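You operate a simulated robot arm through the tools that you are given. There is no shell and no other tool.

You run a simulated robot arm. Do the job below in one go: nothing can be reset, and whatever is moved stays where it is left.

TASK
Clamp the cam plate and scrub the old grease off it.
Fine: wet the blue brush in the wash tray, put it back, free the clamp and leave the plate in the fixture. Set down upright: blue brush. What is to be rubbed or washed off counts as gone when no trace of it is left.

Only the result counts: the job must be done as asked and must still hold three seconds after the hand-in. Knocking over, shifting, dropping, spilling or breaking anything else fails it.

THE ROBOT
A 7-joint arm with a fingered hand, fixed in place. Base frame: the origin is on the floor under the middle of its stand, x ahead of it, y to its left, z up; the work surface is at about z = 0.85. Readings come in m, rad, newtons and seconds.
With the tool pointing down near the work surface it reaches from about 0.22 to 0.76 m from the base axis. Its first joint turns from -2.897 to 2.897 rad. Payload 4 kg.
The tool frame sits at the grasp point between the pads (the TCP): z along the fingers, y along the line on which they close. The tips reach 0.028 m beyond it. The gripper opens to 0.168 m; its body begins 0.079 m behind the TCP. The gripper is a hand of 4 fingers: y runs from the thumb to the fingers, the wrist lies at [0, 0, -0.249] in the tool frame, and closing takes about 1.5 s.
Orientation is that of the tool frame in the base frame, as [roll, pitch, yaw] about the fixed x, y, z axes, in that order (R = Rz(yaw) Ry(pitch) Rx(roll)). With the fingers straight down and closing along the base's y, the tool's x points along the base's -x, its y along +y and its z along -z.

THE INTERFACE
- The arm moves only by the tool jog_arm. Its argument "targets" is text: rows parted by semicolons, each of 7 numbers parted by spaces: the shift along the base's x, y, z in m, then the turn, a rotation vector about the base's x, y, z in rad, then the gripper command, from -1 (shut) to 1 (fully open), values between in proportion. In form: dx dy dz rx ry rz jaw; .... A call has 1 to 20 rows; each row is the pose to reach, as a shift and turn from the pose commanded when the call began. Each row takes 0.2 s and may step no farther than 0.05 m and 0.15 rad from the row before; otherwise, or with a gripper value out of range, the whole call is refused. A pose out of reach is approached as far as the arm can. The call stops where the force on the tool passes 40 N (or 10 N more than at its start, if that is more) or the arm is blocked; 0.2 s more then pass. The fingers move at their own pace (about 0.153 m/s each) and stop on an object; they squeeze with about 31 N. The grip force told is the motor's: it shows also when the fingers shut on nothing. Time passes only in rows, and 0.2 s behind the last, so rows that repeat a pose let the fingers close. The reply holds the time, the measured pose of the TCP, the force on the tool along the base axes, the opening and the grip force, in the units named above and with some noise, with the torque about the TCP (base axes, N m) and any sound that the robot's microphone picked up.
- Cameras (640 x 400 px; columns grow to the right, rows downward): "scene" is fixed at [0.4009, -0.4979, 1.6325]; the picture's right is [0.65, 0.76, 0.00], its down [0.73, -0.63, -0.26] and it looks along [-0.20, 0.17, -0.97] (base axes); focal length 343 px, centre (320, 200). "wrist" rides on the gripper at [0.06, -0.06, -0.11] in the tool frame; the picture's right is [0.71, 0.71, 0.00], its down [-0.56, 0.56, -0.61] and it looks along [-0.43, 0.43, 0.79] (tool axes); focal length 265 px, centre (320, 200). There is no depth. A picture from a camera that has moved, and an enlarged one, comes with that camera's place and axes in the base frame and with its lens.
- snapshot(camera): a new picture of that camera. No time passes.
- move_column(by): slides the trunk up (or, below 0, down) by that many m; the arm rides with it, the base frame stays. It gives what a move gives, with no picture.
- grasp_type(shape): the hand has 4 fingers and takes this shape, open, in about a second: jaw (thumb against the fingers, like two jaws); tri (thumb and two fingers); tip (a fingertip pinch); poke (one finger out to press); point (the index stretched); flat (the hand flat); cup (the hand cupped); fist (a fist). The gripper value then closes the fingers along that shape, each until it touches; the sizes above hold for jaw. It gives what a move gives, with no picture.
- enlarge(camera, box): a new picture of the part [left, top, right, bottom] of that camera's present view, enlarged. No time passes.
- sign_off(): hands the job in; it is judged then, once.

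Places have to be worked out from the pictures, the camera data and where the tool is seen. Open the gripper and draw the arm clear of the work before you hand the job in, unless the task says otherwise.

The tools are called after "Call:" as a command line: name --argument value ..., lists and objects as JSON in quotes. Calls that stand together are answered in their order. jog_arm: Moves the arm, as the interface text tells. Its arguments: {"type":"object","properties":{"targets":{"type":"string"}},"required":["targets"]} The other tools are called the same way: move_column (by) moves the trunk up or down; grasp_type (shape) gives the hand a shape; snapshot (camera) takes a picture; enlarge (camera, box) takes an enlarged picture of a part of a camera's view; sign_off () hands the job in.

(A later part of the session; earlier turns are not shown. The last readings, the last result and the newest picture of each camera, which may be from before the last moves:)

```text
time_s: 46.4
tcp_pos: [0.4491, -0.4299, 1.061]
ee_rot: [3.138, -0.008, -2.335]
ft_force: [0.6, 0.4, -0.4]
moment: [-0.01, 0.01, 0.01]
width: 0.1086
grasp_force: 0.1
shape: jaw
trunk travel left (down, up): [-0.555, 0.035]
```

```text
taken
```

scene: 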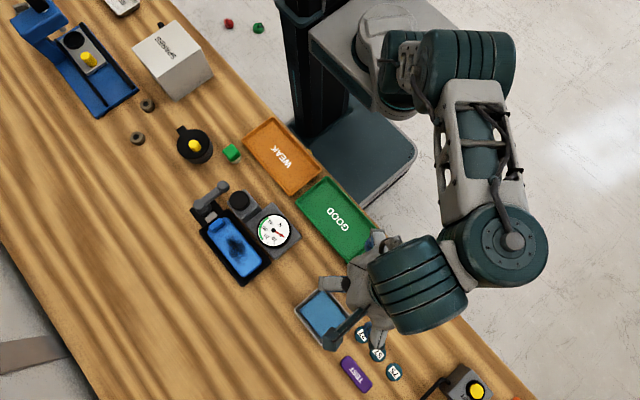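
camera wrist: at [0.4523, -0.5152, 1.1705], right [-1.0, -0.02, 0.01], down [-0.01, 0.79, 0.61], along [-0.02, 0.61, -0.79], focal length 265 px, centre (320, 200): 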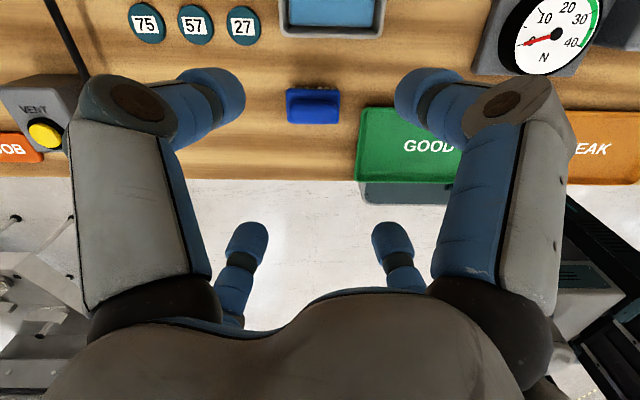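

Call:
enlarge --camera "wrist" --box '[250, 0, 410, 150]'

Call:
enlarge --camera "wrist" --box '[280, 80, 345, 130]'

```text
2.67 times, centred on (330, 75) of wrist
camera zoom: at [0.4523, -0.5152, 1.1705], right [-1.0, -0.02, 0.01], down [-0.01, 0.79, 0.61], along [-0.02, 0.61, -0.79], focal length 708 px, centre (293, 533)
```

zoom: 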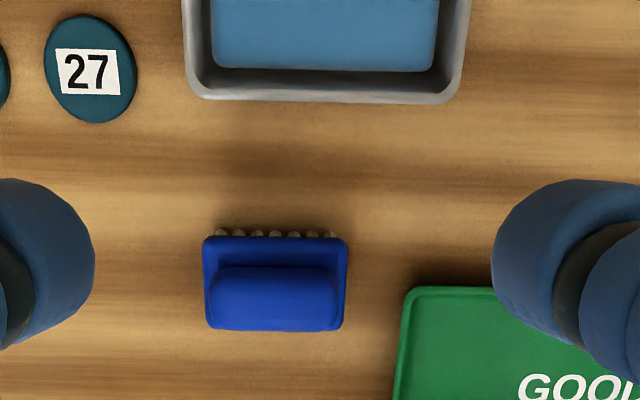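

```text
8.00 times, centred on (312, 105) of wrist
camera zoom: at [0.4523, -0.5152, 1.1705], right [-1.0, -0.02, 0.01], down [-0.01, 0.79, 0.61], along [-0.02, 0.61, -0.79], focal length 2123 px, centre (380, 960)
```

zoom: 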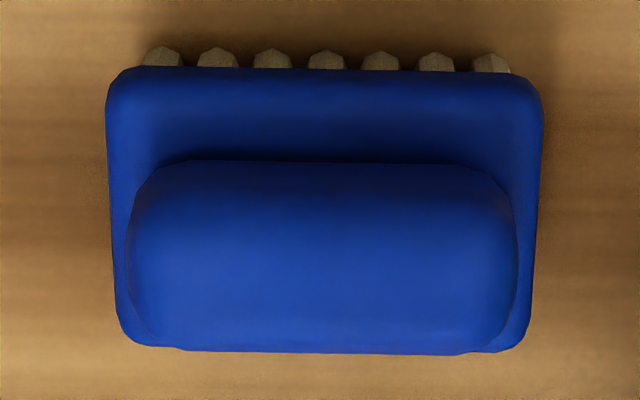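

The brush is a blue block with a ridge handle on top and tan bristles below, about 6 x 3.6 cm, centred near (0.457,-0.414), long side along x. I turn the hand to yaw π (fingers along ±x, ±y) above it.

Call:
jog_arm --targets "0.001 0.003 0 0 0 -0.135 0; 0.002 0.006 0 0 0 -0.27 0; 0.003 0.009 0 0 0 -0.405 0; 0.004 0.012 -0.01 0 0 -0.54 0; 0.005 0.015 -0.03 0 0 -0.675 0; 0.0063 0.0169 -0.05 0 0 -0.806 0; 0.0063 0.0169 -0.06 0 0 -0.806 0"

Call:
snapshot --camera "wrist"

Call:
snapshot --camera "scene"

```text
time_s: 48.0
tcp_pos: [0.4566, -0.4133, 0.9987]
ee_rot: [3.141, -0.008, 3.141]
ft_force: [-0.1, 0.0, 0.6]
moment: [0.02, -0.03, -0.02]
width: 0.0844
grasp_force: 0.0
shape: jaw
trunk travel left (down, up): [-0.555, 0.035]
```

```text
taken
camera wrist: at [0.3982, -0.4727, 1.1074], right [-0.71, 0.71, 0.01], down [0.56, 0.56, 0.61], along [0.43, 0.44, -0.79], focal length 265 px, centre (320, 200)
```

wrist: 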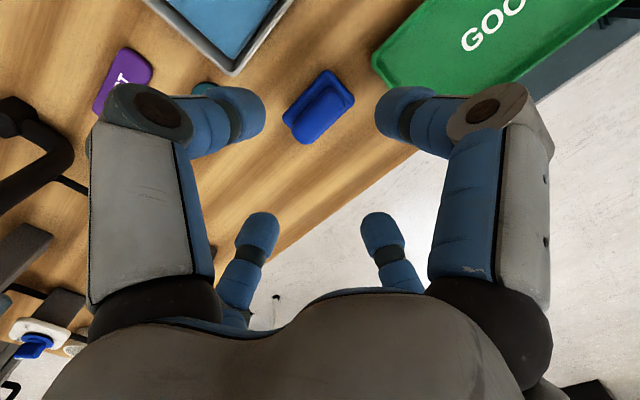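

```text
taken
```

scene: 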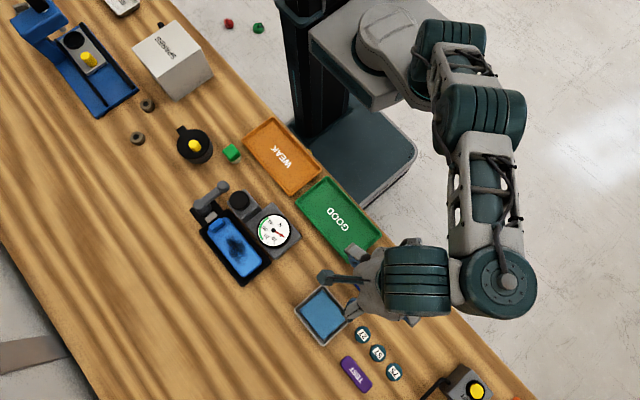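

Zoom on the brush to refine its centre.

Call:
enlarge --camera "wrist" --box '[265, 60, 375, 150]'

```text
4.44 times, centred on (320, 105) of wrist
camera zoom: at [0.3982, -0.4727, 1.1074], right [-0.71, 0.71, 0.01], down [0.56, 0.56, 0.61], along [0.43, 0.44, -0.79], focal length 1180 px, centre (320, 622)
```

zoom: 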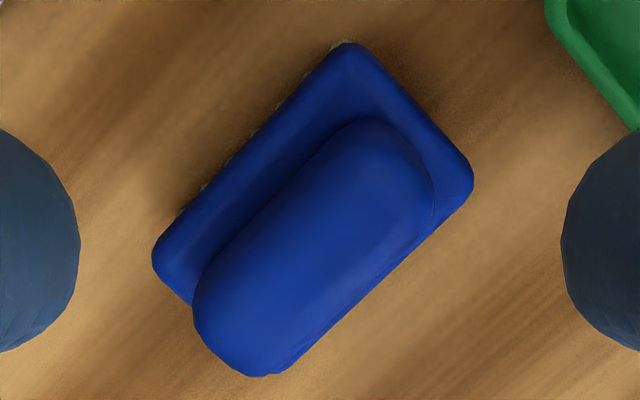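

Brush centre ≈ (0.456,-0.4155). I descend open around the handle and stop just above the grip height.

Call:
jog_arm --targets "-0.0008 -0.0022 -0.03 0 -0.008 0 0; -0.0008 -0.0022 -0.055 0 -0.008 0 0; -0.0008 -0.0022 -0.075 0 -0.008 0 0; -0.0008 -0.0022 -0.084 0 -0.008 0 0"

Call:
snapshot --camera "wrist"

Call:
enlarge --camera "scene" --box '[290, 220, 450, 350]'

```text
time_s: 49.0
tcp_pos: [0.4566, -0.4164, 0.9139]
ee_rot: [3.14, 0.001, 3.14]
ft_force: [0.1, 0.4, 0.1]
moment: [0.02, 0.0, -0.01]
width: 0.0844
grasp_force: 0.0
shape: jaw
trunk travel left (down, up): [-0.555, 0.035]
```

```text
taken
camera wrist: at [0.3969, -0.4777, 1.0239], right [-0.71, 0.71, 0.0], down [0.56, 0.56, 0.62], along [0.43, 0.44, -0.79], focal length 265 px, centre (320, 200)
```

wrist: 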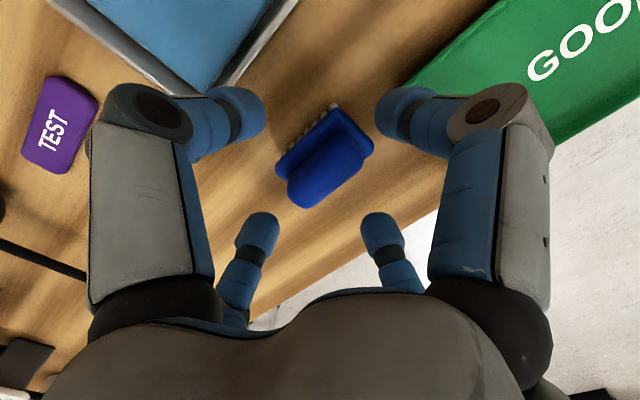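

```text
3.08 times, centred on (370, 285) of scene
camera zoom: at [0.4009, -0.4979, 1.6325], right [0.65, 0.76, 0.0], down [0.73, -0.63, -0.26], along [-0.2, 0.17, -0.97], focal length 1055 px, centre (166, -62)
```

zoom: 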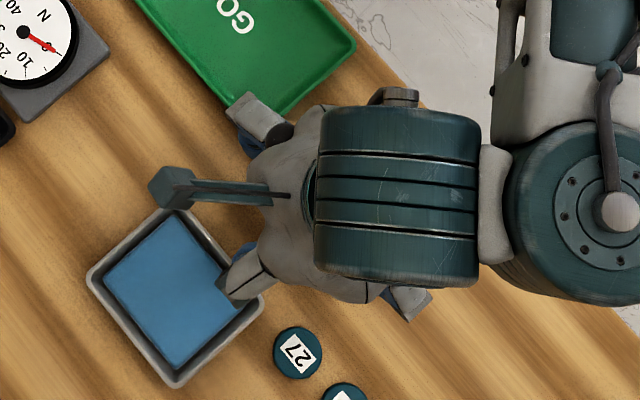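

I check the centring of the handle between the fingers.

Call:
enlarge --camera "wrist" --box '[230, 80, 430, 240]'

```text
2.50 times, centred on (330, 160) of wrist
camera zoom: at [0.3969, -0.4777, 1.0239], right [-0.71, 0.71, 0.0], down [0.56, 0.56, 0.62], along [0.43, 0.44, -0.79], focal length 664 px, centre (295, 300)
```

zoom: 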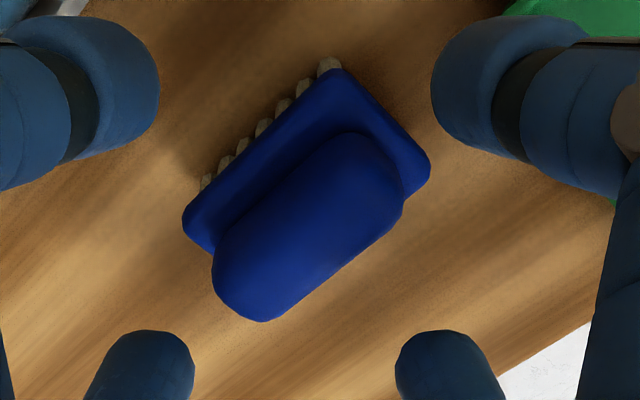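

The handle is ~3 mm towards -x of the hand centre. I shift, lower slightly and close the fingers on it.

Call:
jog_arm --targets "-0.003 -0.001 -0.003 0 0 0 0; -0.003 -0.001 -0.006 0 0 0 -0.3; -0.003 -0.001 -0.006 0 0 0 -0.6; -0.003 -0.001 -0.006 0 0 0 -1; -0.003 -0.001 -0.006 0 0 0 -1; -0.003 -0.001 -0.006 0 0 0 -1; -0.003 -0.001 -0.006 0 0 0 -1; -0.003 -0.001 -0.006 0 0 0 -1"

Call:
snapshot --camera "wrist"

```text
time_s: 50.8
tcp_pos: [0.4534, -0.4172, 0.9083]
ee_rot: [3.139, 0.001, -3.14]
ft_force: [-0.9, 0.3, -0.3]
moment: [0.03, 0.01, -0.02]
width: 0.0248
grasp_force: 30.8
shape: jaw
trunk travel left (down, up): [-0.555, 0.035]
```

```text
taken
camera wrist: at [0.3942, -0.4785, 1.0177], right [-0.71, 0.71, 0.0], down [0.56, 0.56, 0.62], along [0.43, 0.44, -0.79], focal length 265 px, centre (320, 200)
```

wrist: 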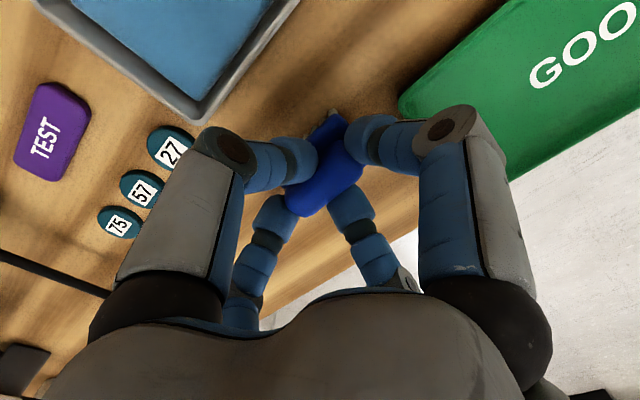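

Gripped at width 0.0248 with no side load. Let me check the grasp closely before lifting.

Call:
enlarge --camera "wrist" --box '[230, 80, 430, 240]'

Call:
jog_arm --targets "0 0 0.02 0 0 0 -1; 0 0 0.04 0 0 0 -1; 0 0 0.06 0 0 0 -1"

Call:
enlarge --camera "wrist" --box '[230, 80, 430, 240]'

Call:
snapshot --camera "scene"

```text
2.50 times, centred on (330, 160) of wrist
camera zoom: at [0.3942, -0.4785, 1.0177], right [-0.71, 0.71, 0.0], down [0.56, 0.56, 0.62], along [0.43, 0.44, -0.79], focal length 664 px, centre (295, 300)
```

zoom: 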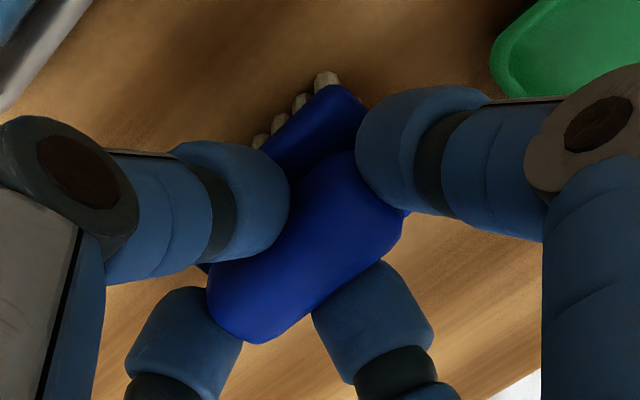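

```text
time_s: 51.6
tcp_pos: [0.4526, -0.4171, 0.9688]
ee_rot: [3.139, -0.003, -3.139]
ft_force: [0.2, 0.2, -1.2]
moment: [-0.04, 0.0, -0.01]
width: 0.0247
grasp_force: 31.4
shape: jaw
trunk travel left (down, up): [-0.555, 0.035]
```

```text
2.50 times, centred on (330, 160) of wrist
camera zoom: at [0.3933, -0.4783, 1.0785], right [-0.71, 0.71, 0.0], down [0.56, 0.56, 0.62], along [0.43, 0.44, -0.79], focal length 664 px, centre (295, 300)
```

zoom: 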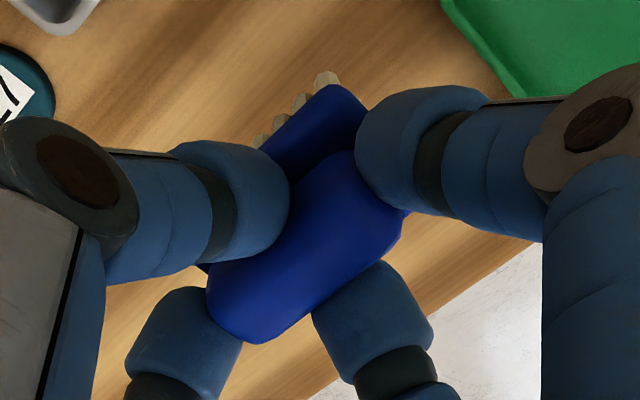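

```text
taken
```

scene: 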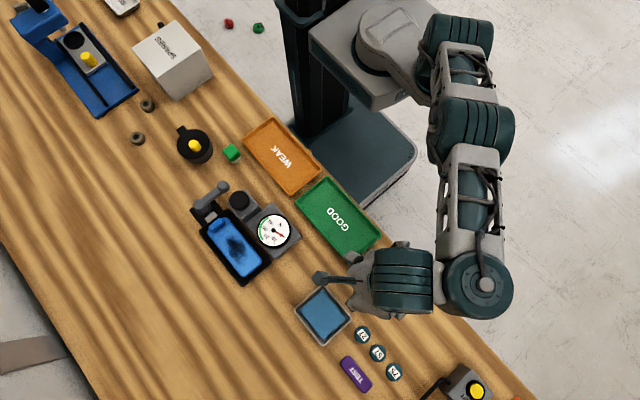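

The brush is held firmly. I study the wash tray from here to find rim and water heights.

Call:
snapshot --camera "wrist"

Call:
enlarge --camera "scene" --box '[285, 275, 365, 350]'

```text
taken
camera wrist: at [0.3933, -0.4783, 1.0785], right [-0.71, 0.71, 0.0], down [0.56, 0.56, 0.62], along [0.43, 0.44, -0.79], focal length 265 px, centre (320, 200)
```

wrist: 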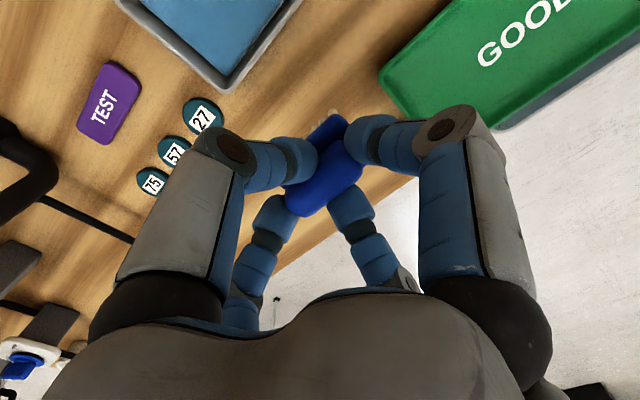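

```text
5.33 times, centred on (325, 312) of scene
camera zoom: at [0.4009, -0.4979, 1.6325], right [0.65, 0.76, 0.0], down [0.73, -0.63, -0.26], along [-0.2, 0.17, -0.97], focal length 1829 px, centre (293, -400)
```

zoom: 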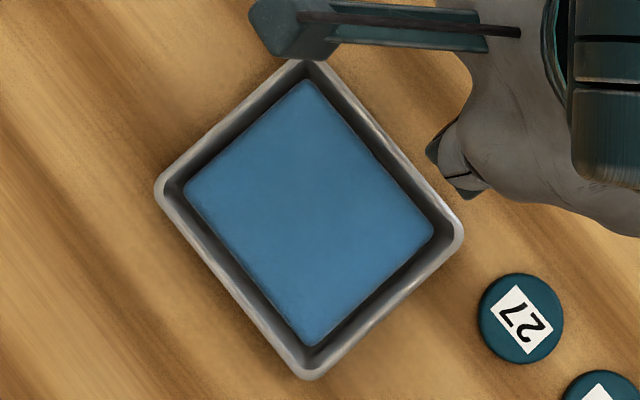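

Zooming the wrist view on the tray corner for heights.

Call:
enlarge --camera "wrist" --box '[110, 0, 310, 110]'

```text
3.20 times, centred on (210, 55) of wrist
camera zoom: at [0.3933, -0.4783, 1.0785], right [-0.71, 0.71, 0.0], down [0.56, 0.56, 0.62], along [0.43, 0.44, -0.79], focal length 849 px, centre (672, 664)
```

zoom: 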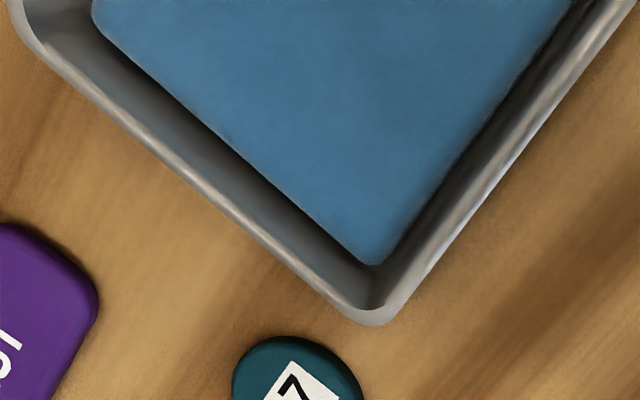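

Rim ≈0.875, water ≈0.867. With bristles 5.8 cm below the TCP, I move above the tray centre (0.439,-0.524) and take a look before dipping.

Call:
jog_arm --targets "-0.003 -0.025 0.005 0 0 0 -1; -0.006 -0.055 0.005 0 0 0 -1; -0.01 -0.085 0.005 0 0 0 -1; -0.0136 -0.107 0.005 0 0 0 -1; -0.0136 -0.107 0.005 0 0 0 -1"

Call:
snapshot --camera "wrist"

Call:
enlarge --camera "scene" --box '[260, 240, 420, 360]'

```text
time_s: 52.8
tcp_pos: [0.4409, -0.5226, 0.9738]
ee_rot: [3.14, -0.001, -3.14]
ft_force: [0.4, -0.1, -0.1]
moment: [-0.02, -0.01, -0.04]
width: 0.0248
grasp_force: 31.5
shape: jaw
trunk travel left (down, up): [-0.555, 0.035]
```

```text
taken
camera wrist: at [0.3812, -0.5838, 1.0826], right [-0.71, 0.71, 0.0], down [0.56, 0.56, 0.62], along [0.43, 0.44, -0.79], focal length 265 px, centre (320, 200)
```

wrist: 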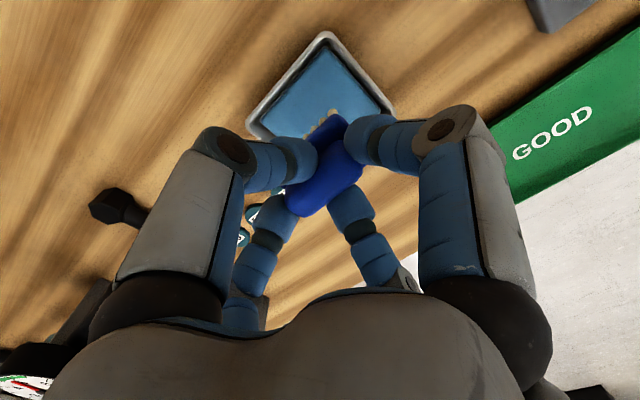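

```text
3.33 times, centred on (340, 300) of scene
camera zoom: at [0.4009, -0.4979, 1.6325], right [0.65, 0.76, 0.0], down [0.73, -0.63, -0.26], along [-0.2, 0.17, -0.97], focal length 1143 px, centre (253, -133)
```

zoom: 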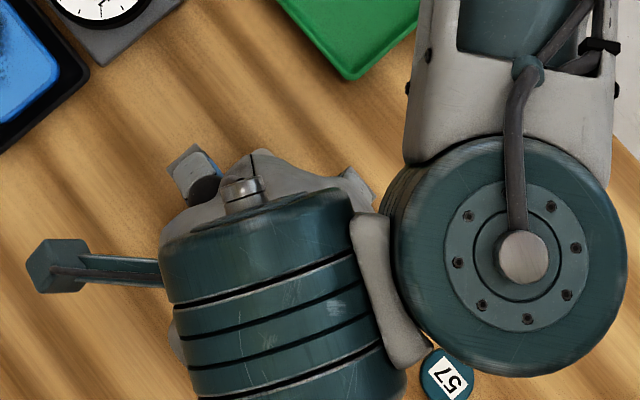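

I lower to just above the rim and check alignment.

Call:
jog_arm --targets "-0.001 -0.001 -0.015 0 0 0 -1; -0.001 -0.001 -0.03 0 0 0 -1"

Call:
enlarge --camera "wrist" --box '[220, 20, 440, 240]'

```text
time_s: 53.4
tcp_pos: [0.4394, -0.5245, 0.9434]
ee_rot: [3.14, -0.001, -3.14]
ft_force: [0.5, -0.6, 0.0]
moment: [0.0, 0.02, 0.01]
width: 0.0247
grasp_force: 30.8
shape: jaw
trunk travel left (down, up): [-0.555, 0.035]
```

```text
1.82 times, centred on (330, 130) of wrist
camera zoom: at [0.3796, -0.5853, 1.0534], right [-0.71, 0.71, 0.0], down [0.56, 0.56, 0.62], along [0.43, 0.44, -0.79], focal length 483 px, centre (302, 327)
```

zoom: 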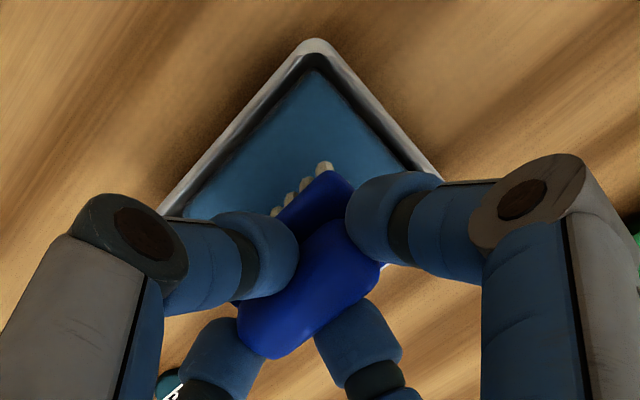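

Well centred. I dip the bristles slowly to about z≈0.858 and let them soak with a small swish.

Call:
jog_arm --targets "0 0 -0.01 0 0 0 -1; 0 0 -0.018 0 0 0 -1; 0 0 -0.024 0 0 0 -1; 0 0 -0.027 0 0 0 -1; 0 0 -0.027 0 0 0 -1; 0.004 0 -0.027 0 0 0 -1; -0.004 0 -0.027 0 0 0 -1; 0 0 -0.027 0 0 0 -1; 0 0 -0.027 0 0 0 -1"

Call:
enlarge --camera "wrist" --box '[220, 20, 440, 240]'

```text
time_s: 54.4
tcp_pos: [0.4397, -0.5243, 0.9253]
ee_rot: [-3.129, 0.011, -3.139]
ft_force: [-1.8, 3.2, 19.6]
moment: [0.11, 0.15, -0.01]
width: 0.0257
grasp_force: 30.7
shape: jaw
trunk travel left (down, up): [-0.555, 0.035]
stopped in row 5: the force on the tool passed its limit at 43 N (the readings are from after the stop); the commanded pose is now the measured one
```

```text
1.82 times, centred on (330, 130) of wrist
camera zoom: at [0.3785, -0.5844, 1.0338], right [-0.71, 0.7, -0.02], down [0.55, 0.57, 0.61], along [0.44, 0.43, -0.79], focal length 483 px, centre (302, 327)
```

zoom: 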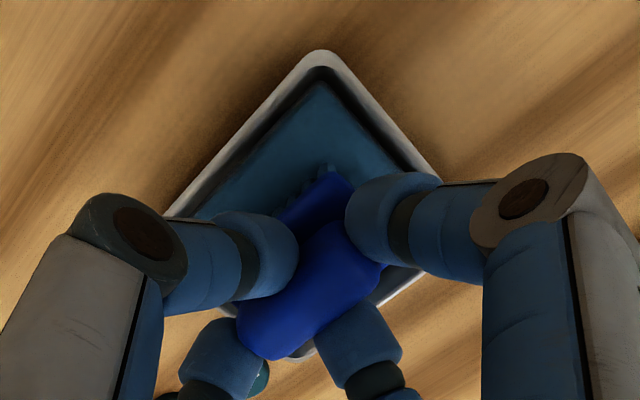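

Contact with the tray floor at TCP z≈0.925; the bristles look submerged (blue-tinted). I ease up a little, soak for a moment, and look closer.

Call:
jog_arm --targets "0 0 0.002 -0.012 -0.011 0 -1; 0 0 0.003 -0.012 -0.011 0 -1; 0.003 0 0.003 -0.012 -0.011 0 -1; -0.003 0 0.003 -0.012 -0.011 0 -1; 0 0 0.003 -0.012 -0.011 0 -1; 0 0 0.003 -0.012 -0.011 0 -1"

Call:
enlarge --camera "wrist" --box '[270, 80, 390, 200]'

```text
time_s: 55.8
tcp_pos: [0.4396, -0.5252, 0.9242]
ee_rot: [-3.12, 0.018, -3.138]
ft_force: [1.1, -0.8, 15.4]
moment: [0.07, 0.24, 0.01]
width: 0.0256
grasp_force: 31.0
shape: jaw
trunk travel left (down, up): [-0.555, 0.035]
```

```text
3.33 times, centred on (330, 140) of wrist
camera zoom: at [0.378, -0.5835, 1.0338], right [-0.71, 0.7, -0.03], down [0.54, 0.57, 0.61], along [0.45, 0.42, -0.79], focal length 885 px, centre (287, 400)
```

zoom: 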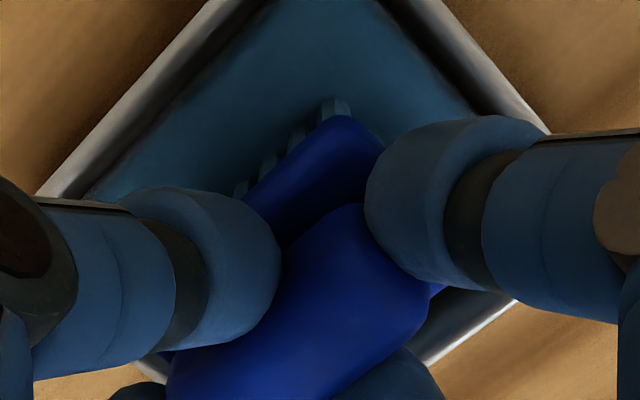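

The bristles are blue-tinted under water. I lift out, straighten the small tilt, and check the bristles and grip.

Call:
jog_arm --targets "0 0 0.01 0.01 0.009 0 -1; 0 0 0.025 0.0216 0.018 0 -1; 0 0 0.045 0.0216 0.018 0 -1; 0 0 0.06 0.0216 0.018 0 -1; 0 0 0.06 0.0216 0.018 0 -1"

Call:
enlarge --camera "wrist" --box '[270, 80, 390, 200]'

Call:
snapshot --camera "wrist"

```text
time_s: 57.0
tcp_pos: [0.4391, -0.527, 0.9841]
ee_rot: [3.138, 0.0, -3.138]
ft_force: [-0.2, 0.3, -0.3]
moment: [-0.02, 0.0, 0.02]
width: 0.0255
grasp_force: 30.9
shape: jaw
trunk travel left (down, up): [-0.555, 0.035]
```

```text
3.33 times, centred on (330, 140) of wrist
camera zoom: at [0.3798, -0.5886, 1.0938], right [-0.71, 0.7, 0.0], down [0.56, 0.56, 0.62], along [0.43, 0.44, -0.79], focal length 885 px, centre (287, 400)
```

zoom: 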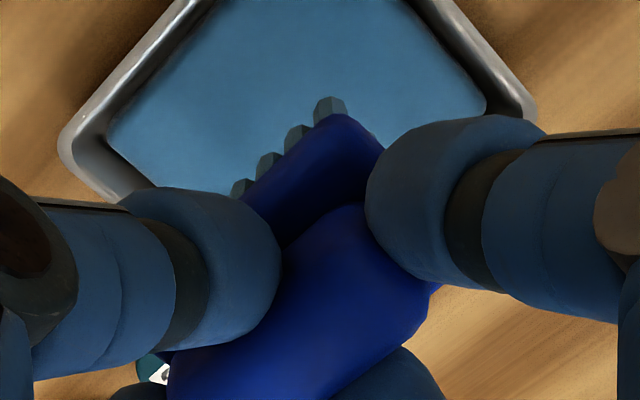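

```text
taken
camera wrist: at [0.3798, -0.5886, 1.0938], right [-0.71, 0.7, 0.0], down [0.56, 0.56, 0.62], along [0.43, 0.44, -0.79], focal length 265 px, centre (320, 200)
```

wrist: 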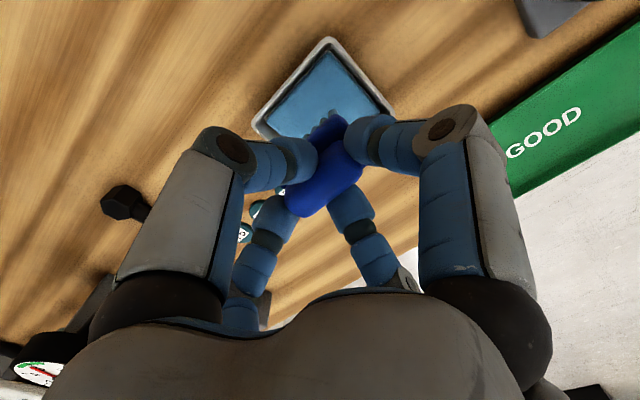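

The bristles are now darker (wet), grip unchanged. The plate surface is at z≈0.872, patch about x 0.175–0.256, y -0.601…-0.559. I carry the brush over the plate.

Call:
jog_arm --targets "-0.045 -0.01 0 0 0 0 -1; -0.09 -0.021 0 0 0 0 -1; -0.135 -0.032 0 0 0 0 -1; -0.18 -0.043 0 0 0 0 -1; -0.224 -0.055 0 0 0 0 -1; -0.224 -0.055 -0.02 0 0 0 -1; -0.224 -0.055 -0.035 0 0 0 -1"

Call:
snapshot --camera "wrist"

Call:
snapshot --camera "scene"

```text
time_s: 58.6
tcp_pos: [0.2134, -0.5797, 0.948]
ee_rot: [3.14, 0.001, -3.138]
ft_force: [0.0, -0.7, -0.7]
moment: [-0.04, 0.04, 0.01]
width: 0.0255
grasp_force: 30.8
shape: jaw
trunk travel left (down, up): [-0.555, 0.035]
```

```text
taken
camera wrist: at [0.1543, -0.6412, 1.0569], right [-0.71, 0.7, 0.0], down [0.56, 0.56, 0.62], along [0.43, 0.44, -0.79], focal length 265 px, centre (320, 200)
```

wrist: 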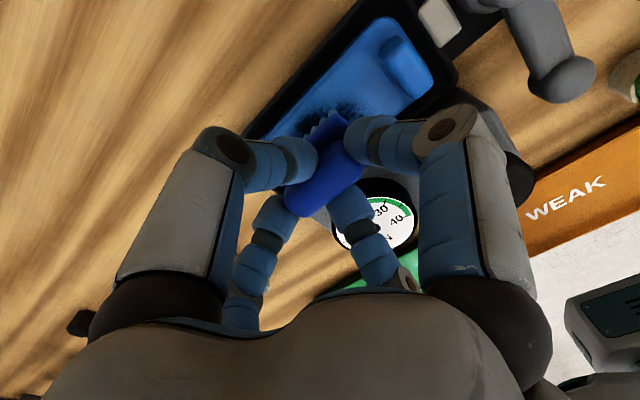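

```text
taken
```

scene: 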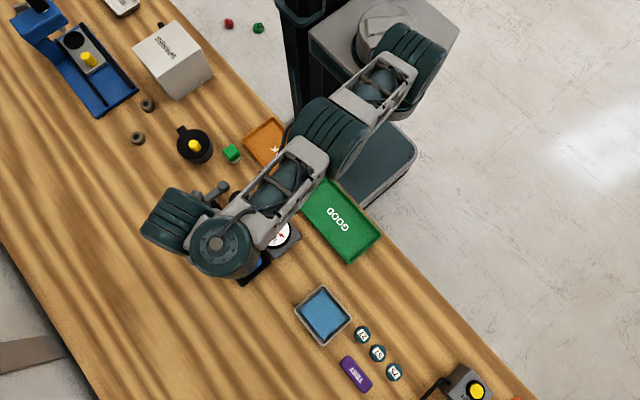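

Above the patch now. I lower gently in small steps to find contact.

Call:
jog_arm --targets "0 0 -0.006 0 0 0 -1; 0 0 -0.011 0 0 0 -1; 0 0 -0.015 0 0 0 -1; 0 0 -0.018 0 0 0 -1"

Call:
enlarge --camera "wrist" --box '[230, 0, 440, 200]'

```text
time_s: 59.6
tcp_pos: [0.2147, -0.5795, 0.9313]
ee_rot: [-3.141, 0.0, -3.14]
ft_force: [0.5, 0.4, -0.4]
moment: [-0.01, -0.01, 0.0]
width: 0.0255
grasp_force: 31.2
shape: jaw
trunk travel left (down, up): [-0.555, 0.035]
```

```text
2.00 times, centred on (335, 100) of wrist
camera zoom: at [0.1564, -0.6407, 1.0401], right [-0.71, 0.71, 0.0], down [0.56, 0.56, 0.62], along [0.43, 0.44, -0.79], focal length 531 px, centre (290, 400)
```

zoom: 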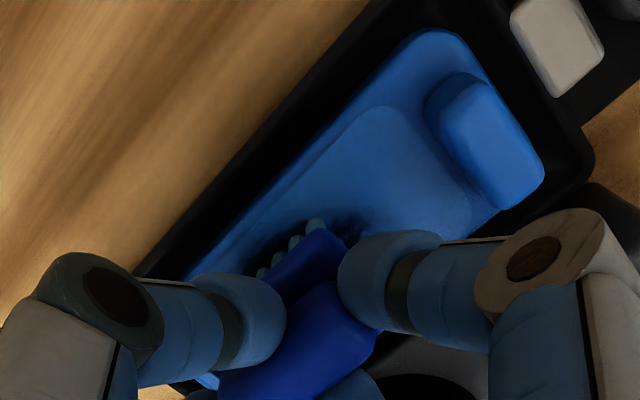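

No contact yet at 0.931. I continue down in 1.5–2 mm steps.

Call:
jog_arm --targets "0 0 -0.002 0 0 0 -1; 0 0 -0.004 0 0 0 -1; 0 0 -0.006 0 0 0 -1"

```text
time_s: 60.4
tcp_pos: [0.2162, -0.5795, 0.9283]
ee_rot: [-3.139, 0.002, -3.138]
ft_force: [1.2, 0.9, 20.4]
moment: [0.02, -0.1, 0.05]
width: 0.026
grasp_force: 31.1
shape: jaw
trunk travel left (down, up): [-0.555, 0.035]
```

20 N contact force now. Let me see whether the gauge responds and how the view looks.

Call:
enlarge --camera "scene" --box '[210, 190, 320, 290]'

Call:
enlarge --camera "wrist" --box '[230, 0, 440, 250]'

```text
4.00 times, centred on (265, 240) of scene
camera zoom: at [0.4009, -0.4979, 1.6325], right [0.65, 0.76, 0.0], down [0.73, -0.63, -0.26], along [-0.2, 0.17, -0.97], focal length 1371 px, centre (540, 40)
```

zoom: 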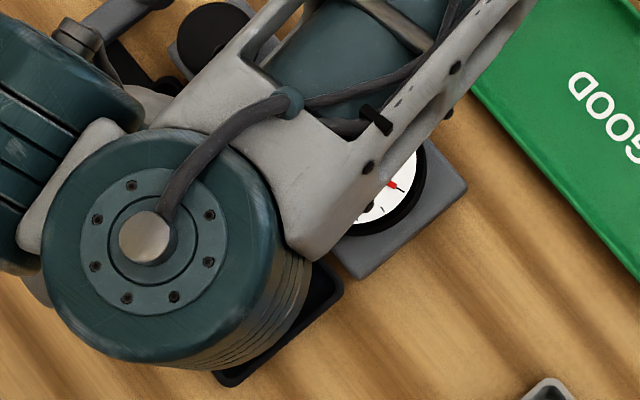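

```text
1.60 times, centred on (335, 125) of wrist
camera zoom: at [0.1563, -0.6407, 1.0377], right [-0.71, 0.7, 0.0], down [0.56, 0.56, 0.61], along [0.43, 0.43, -0.79], focal length 425 px, centre (296, 320)
```

zoom: 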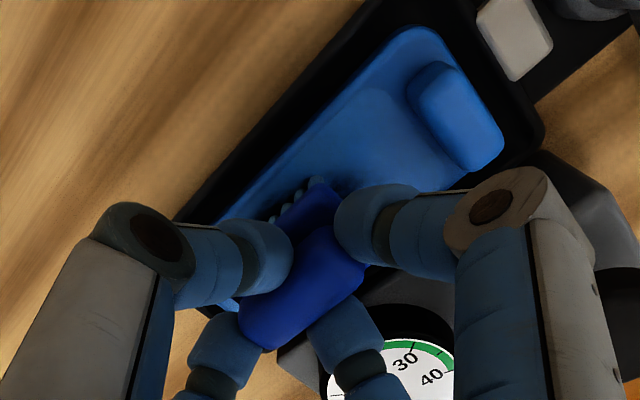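

The gauge stays at 0, so it is unrelated. I start scrubbing: strokes along x at slightly lower pressure, staying clear of the tab.

Call:
jog_arm --targets "0 0 0.0005 0 0 0 -1; 0.008 0 0.0005 0 0 0 -1; 0.016 0 0.0005 0 0 0 -1; 0.024 0 0.0005 0 0 0 -1; 0.03 0 0.0005 0 0 0 -1; 0.022 0 0.0005 0 0 0 -1; 0.012 0 0.0005 0 0 0 -1; 0.002 0 0.0005 0 0 0 -1; -0.008 0 0.0005 0 0 0 -1; -0.016 0 0.0005 0 0 0 -1; -0.023 0 0.0005 0 0 0 -1; -0.014 0 0.0005 0 0 0 -1; -0.004 0 0.0005 0 0 0 -1; 0.006 0 0.0005 0 0 0 -1"

Call:
enlarge --camera "wrist" --box '[230, 0, 440, 250]'

```text
time_s: 63.4
tcp_pos: [0.2218, -0.5792, 0.9282]
ee_rot: [-3.14, -0.001, -3.139]
ft_force: [-8.4, -0.9, 33.8]
moment: [-0.05, 0.21, -0.01]
width: 0.0261
grasp_force: 30.9
shape: jaw
trunk travel left (down, up): [-0.555, 0.035]
```

```text
1.60 times, centred on (335, 125) of wrist
camera zoom: at [0.1616, -0.6398, 1.037], right [-0.71, 0.7, 0.0], down [0.56, 0.56, 0.61], along [0.43, 0.43, -0.79], focal length 425 px, centre (296, 320)
```

zoom: 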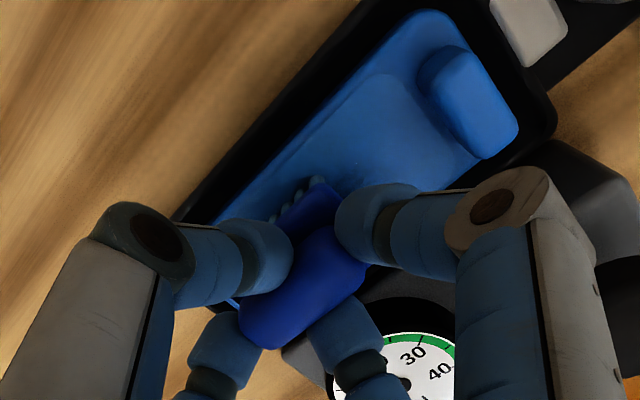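

Pressure has risen to ~34 N, so I'll ease off. I lift and shift the hand slightly to see how the patch looks now.

Call:
jog_arm --targets "0 0 0.01 0 0 0 -1; 0 0 0.03 0 0 0 -1; 0.015 0.02 0.045 0 0 0 -1; 0.03 0.04 0.05 0 0 0 -1; 0.03 0.04 0.05 0 0 0 -1"

Call:
enlarge --camera "wrist" --box '[220, 0, 440, 140]'

Call:
snapshot --camera "wrist"

```text
time_s: 64.6
tcp_pos: [0.2525, -0.5408, 0.9748]
ee_rot: [3.137, 0.001, -3.14]
ft_force: [-0.5, -0.2, 0.0]
moment: [0.01, 0.01, 0.0]
width: 0.0261
grasp_force: 30.9
shape: jaw
trunk travel left (down, up): [-0.555, 0.035]
```

```text
2.86 times, centred on (330, 70) of wrist
camera zoom: at [0.1935, -0.6017, 1.0832], right [-0.71, 0.71, 0.0], down [0.56, 0.56, 0.62], along [0.43, 0.44, -0.79], focal length 758 px, centre (291, 571)
```

zoom: 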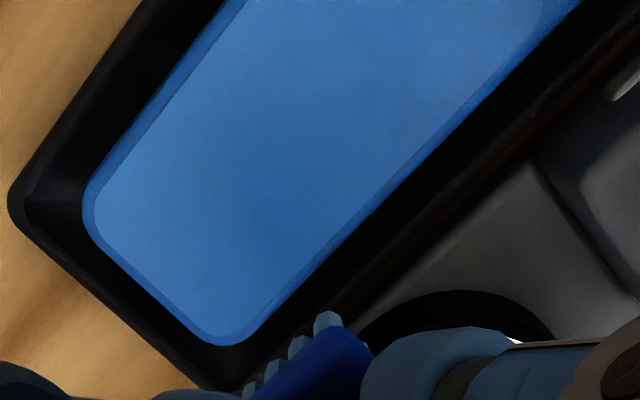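

```text
taken
camera wrist: at [0.1935, -0.6017, 1.0832], right [-0.71, 0.71, 0.0], down [0.56, 0.56, 0.62], along [0.43, 0.44, -0.79], focal length 265 px, centre (320, 200)
```

wrist: 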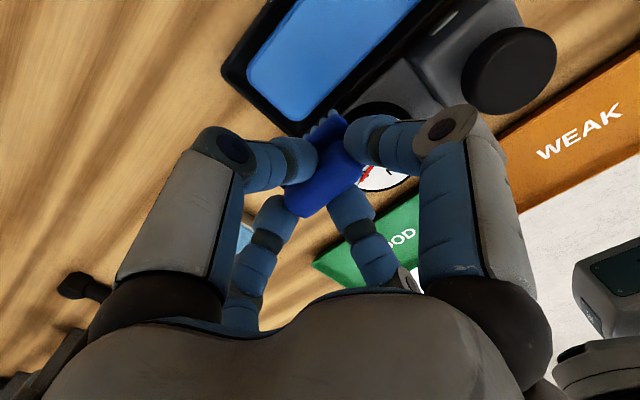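

The visible part of the plate looks clean already. I move aside with the brush to see the whole plate in the scene camera.

Call:
jog_arm --targets "0.03 0.02 0.02 0 0 0 -1; 0.07 0.035 0.03 0 0 0 -1; 0.11 0.05 0.03 0 0 0 -1; 0.15 0.06 0.03 0 0 0 -1; 0.18 0.07 0.03 0 0 0 -1; 0.2 0.08 0.03 0 0 0 -1"

Call:
enlarge --camera "scene" --box '[190, 200, 290, 290]'

Call:
enlarge --camera "scene" --box '[215, 215, 265, 275]'

Call:
snapshot --camera "scene"

```text
time_s: 66.0
tcp_pos: [0.453, -0.4626, 1.0039]
ee_rot: [3.14, 0.0, -3.137]
ft_force: [-0.2, -0.4, -1.4]
moment: [-0.06, 0.03, -0.01]
width: 0.0255
grasp_force: 31.4
shape: jaw
trunk travel left (down, up): [-0.555, 0.035]
```

```text
4.44 times, centred on (240, 245) of scene
camera zoom: at [0.4009, -0.4979, 1.6325], right [0.65, 0.76, 0.0], down [0.73, -0.63, -0.26], along [-0.2, 0.17, -0.97], focal length 1524 px, centre (676, 0)
```

zoom: 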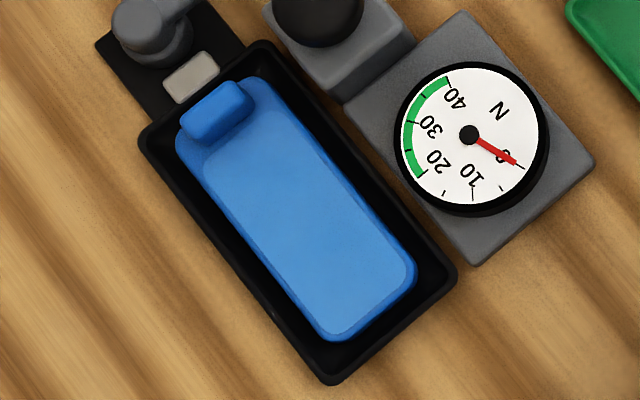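

```text
6.67 times, centred on (240, 245) of scene
camera zoom: at [0.4009, -0.4979, 1.6325], right [0.65, 0.76, 0.0], down [0.73, -0.63, -0.26], along [-0.2, 0.17, -0.97], focal length 2286 px, centre (853, -100)
```

zoom: 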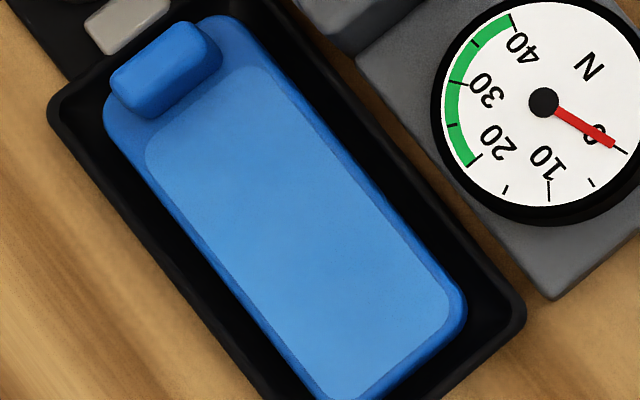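

```text
taken
```

scene: 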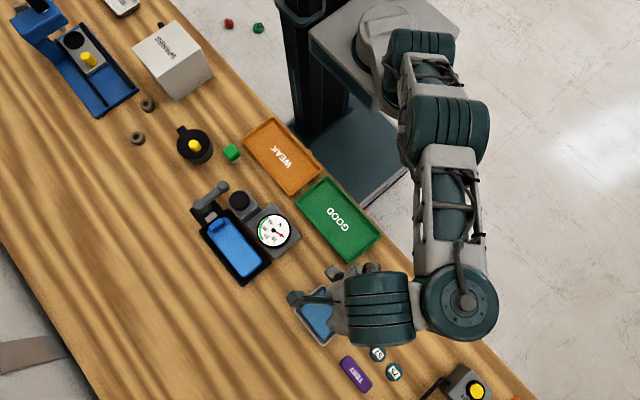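

The plate looks clean overall. I check it at maximum enlargement in parts for any leftover specks.

Call:
enlarge --camera "scene" --box '[214, 216, 246, 240]'

Call:
enlarge --camera "scene" --box '[224, 234, 260, 258]'

Call:
enlarge --camera "scene" --box '[230, 250, 266, 276]'

```text
16.00 times, centred on (230, 228) of scene
camera zoom: at [0.4009, -0.4979, 1.6325], right [0.65, 0.76, 0.0], down [0.73, -0.63, -0.26], along [-0.2, 0.17, -0.97], focal length 5486 px, centre (1760, -248)
```

zoom: 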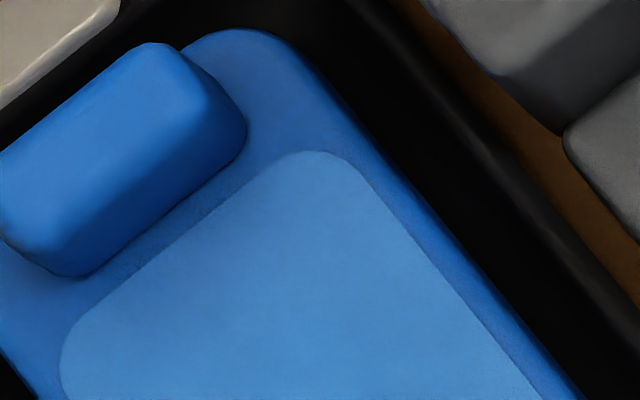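

```text
16.00 times, centred on (242, 246) of scene
camera zoom: at [0.4009, -0.4979, 1.6325], right [0.65, 0.76, 0.0], down [0.73, -0.63, -0.26], along [-0.2, 0.17, -0.97], focal length 5486 px, centre (1568, -536)
```

zoom: 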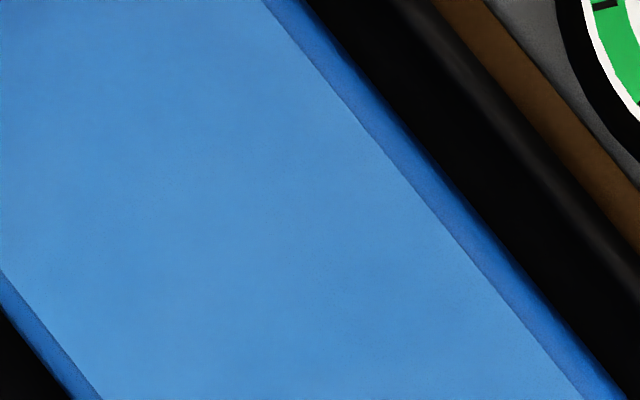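

```text
15.38 times, centred on (248, 263) of scene
camera zoom: at [0.4009, -0.4979, 1.6325], right [0.65, 0.76, 0.0], down [0.73, -0.63, -0.26], along [-0.2, 0.17, -0.97], focal length 5275 px, centre (1428, -769)
```

zoom: 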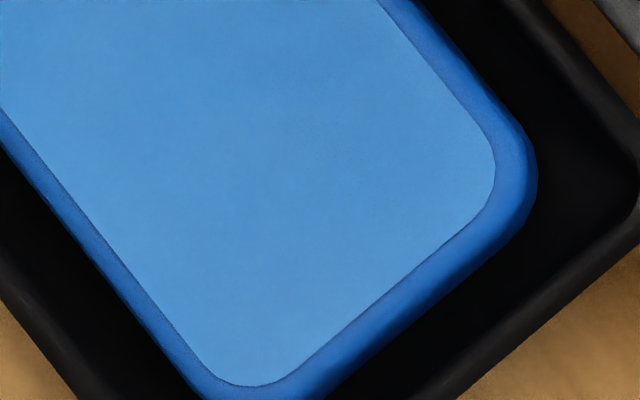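

No specks anywhere at 16x. For insurance I make one more gentle pass covering the patch edges, since the brush is wet and in hand.

Call:
jog_arm --targets "-0.04 -0.021 0 0 0 0 -1; -0.08 -0.042 0 0 0 0 -1; -0.12 -0.063 0 0 0 0 -1; -0.16 -0.084 0 0 0 0 -1; -0.2 -0.105 0 0 0 0 -1; -0.238 -0.1254 -0.01 0 0 0 -1; -0.238 -0.1254 -0.04 0 0 0 -1; -0.238 -0.1254 -0.06 0 0 0 -1; -0.238 -0.1254 -0.069 0 0 0 -1; -0.238 -0.1254 -0.073 0 0 0 -1"

```text
time_s: 68.2
tcp_pos: [0.2127, -0.5866, 0.9321]
ee_rot: [3.141, 0.0, -3.138]
ft_force: [0.3, -0.5, -0.5]
moment: [-0.02, -0.02, -0.02]
width: 0.0256
grasp_force: 30.4
shape: jaw
trunk travel left (down, up): [-0.555, 0.035]
```

Free just above the plate. I press lightly and make strokes on both y lanes, then lift.

Call:
jog_arm --targets "0 0 -0.003 0 0 0 -1; 0 0 -0.0055 0 0 0 -1; 0.01 0 -0.0055 0 0 0 -1; 0.02 0 -0.0055 0 0 0 -1; 0.029 0 -0.0055 0 0 0 -1; 0.02 0 -0.0055 0 0 0 -1; 0.01 0 -0.0055 0 0 0 -1; 0 0 -0.0055 0 0 0 -1; -0.01 0 -0.0055 0 0 0 -1; -0.02 0 -0.0055 0 0 0 -1; -0.02 0.008 -0.0055 0 0 0 -1; -0.02 0.016 -0.0055 0 0 0 -1; -0.01 0.016 -0.0055 0 0 0 -1; 0 0.016 -0.0055 0 0 0 -1; 0.01 0.016 -0.0055 0 0 0 -1; 0.02 0.016 -0.0055 0 0 0 -1; 0.029 0.016 -0.0055 0 0 0 -1; 0.015 0.012 -0.0055 0 0 0 -1; 0 0.008 -0.0055 0 0 0 -1"

```text
time_s: 72.2
tcp_pos: [0.2149, -0.5765, 0.928]
ee_rot: [3.141, -0.001, -3.138]
ft_force: [1.0, -0.2, 10.2]
moment: [-0.04, -0.08, -0.03]
width: 0.0257
grasp_force: 31.4
shape: jaw
trunk travel left (down, up): [-0.555, 0.035]
```

Light and even. I lift off and carry the brush back over its original spot.

Call:
jog_arm --targets "0 0 0.015 0 0 0 -1; 0 0 0.04 0 0 0 -1; 0.02 0 0.07 0 0 0 -1; 0.06 0.01 0.075 0 0 0 -1; 0.1 0.03 0.075 0 0 0 -1; 0.14 0.055 0.075 0 0 0 -1; 0.18 0.08 0.075 0 0 0 -1; 0.215 0.11 0.075 0 0 0 -1; 0.2385 0.14 0.065 0 0 0 -1; 0.2385 0.1593 0.045 0 0 0 -1; 0.2385 0.1593 0.03 0 0 0 -1"

Call:
snapshot --camera "wrist"

Call:
enlarge --camera "scene" --box '[190, 200, 290, 290]'

```text
time_s: 74.6
tcp_pos: [0.4509, -0.4188, 0.959]
ee_rot: [3.139, 0.0, -3.141]
ft_force: [-0.3, -0.3, -1.1]
moment: [-0.02, 0.01, 0.04]
width: 0.0258
grasp_force: 30.9
shape: jaw
trunk travel left (down, up): [-0.555, 0.035]
```

```text
taken
camera wrist: at [0.3915, -0.4792, 1.0677], right [-0.71, 0.71, 0.0], down [0.56, 0.56, 0.62], along [0.43, 0.44, -0.79], focal length 265 px, centre (320, 200)
```

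wrist: 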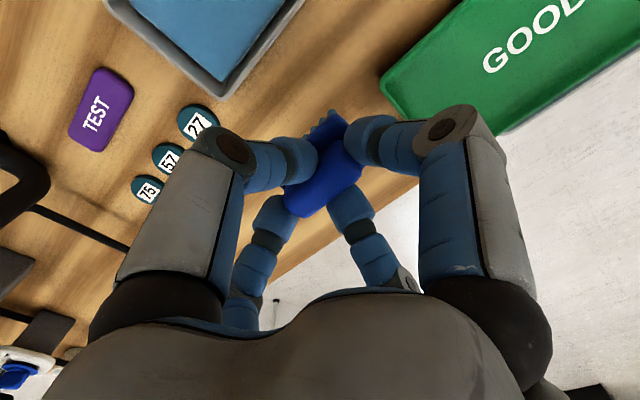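

```text
4.44 times, centred on (240, 245) of scene
camera zoom: at [0.4009, -0.4979, 1.6325], right [0.65, 0.76, 0.0], down [0.73, -0.63, -0.26], along [-0.2, 0.17, -0.97], focal length 1524 px, centre (676, 0)
```

zoom: 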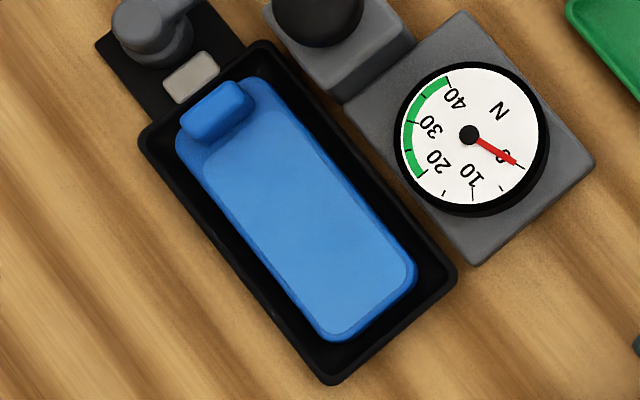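

The plate is clean. I lower the brush onto its original spot (TCP target 0.4534,-0.4172,0.908).

Call:
jog_arm --targets "0.0025 0.0016 -0.02 0 0 0 -1; 0.0025 0.0016 -0.035 0 0 0 -1; 0.0025 0.0016 -0.044 0 0 0 -1; 0.0025 0.0016 -0.048 0 0 0 -1; 0.0025 0.0016 -0.05 0 0 0 -1"

Call:
enlarge --camera "wrist" --box '[230, 80, 430, 240]'

```text
time_s: 75.8
tcp_pos: [0.4543, -0.4161, 0.9077]
ee_rot: [3.138, -0.001, -3.138]
ft_force: [0.8, -0.9, 0.5]
moment: [0.01, -0.07, 0.0]
width: 0.0256
grasp_force: 31.5
shape: jaw
trunk travel left (down, up): [-0.555, 0.035]
```

```text
2.50 times, centred on (330, 160) of wrist
camera zoom: at [0.3951, -0.4773, 1.0165], right [-0.71, 0.7, 0.0], down [0.56, 0.56, 0.62], along [0.43, 0.44, -0.79], focal length 664 px, centre (295, 300)
```

zoom: 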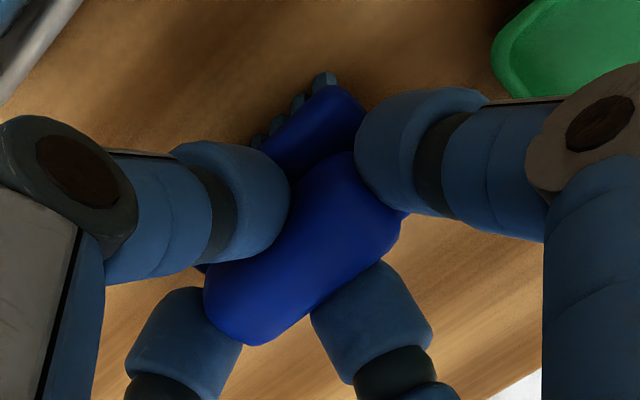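

Not quite touching yet; lower by fractions until light contact.

Call:
jog_arm --targets "-0.0008 -0.001 -0.001 0 0 0 -1; -0.0008 -0.001 -0.002 0 0 0 -1"

```text
time_s: 76.4
tcp_pos: [0.4537, -0.418, 0.9062]
ee_rot: [3.141, 0.001, -3.139]
ft_force: [0.5, 3.3, 15.5]
moment: [0.08, -0.02, 0.02]
width: 0.0261
grasp_force: 30.9
shape: jaw
trunk travel left (down, up): [-0.555, 0.035]
```

Contact made (15 N). I relax 1 mm, open the fingers gently, and then lift straight up.

Call:
jog_arm --targets "0 0 0.0015 0 0 0 -1; 0 0 0.002 0 0 0 -0.6; 0 0 0.002 0 0 0 -0.3; 0 0 0.002 0 0 0 -0.1; 0 0 0.002 0 0 0 0; 0 0 0.002 0 0 0 0"

Call:
enlarge --camera "wrist" --box '[230, 80, 430, 240]'

```text
time_s: 77.8
tcp_pos: [0.4532, -0.4184, 0.9068]
ee_rot: [3.14, 0.0, -3.139]
ft_force: [-0.5, -0.2, 0.7]
moment: [0.02, -0.01, -0.01]
width: 0.0837
grasp_force: 0.1
shape: jaw
trunk travel left (down, up): [-0.555, 0.035]
```

```text
2.50 times, centred on (330, 160) of wrist
camera zoom: at [0.3937, -0.4795, 1.0164], right [-0.71, 0.7, 0.0], down [0.56, 0.56, 0.62], along [0.43, 0.44, -0.79], focal length 664 px, centre (295, 300)
```

zoom: 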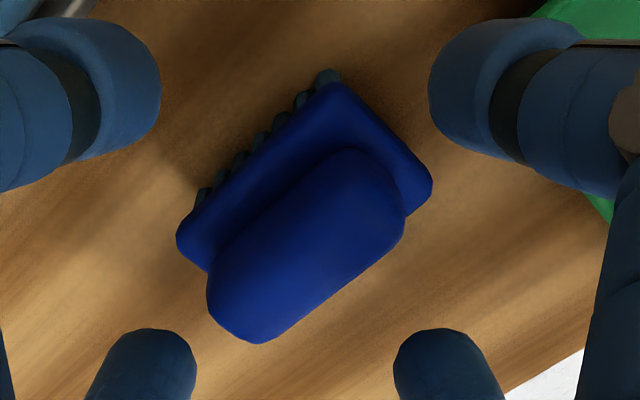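

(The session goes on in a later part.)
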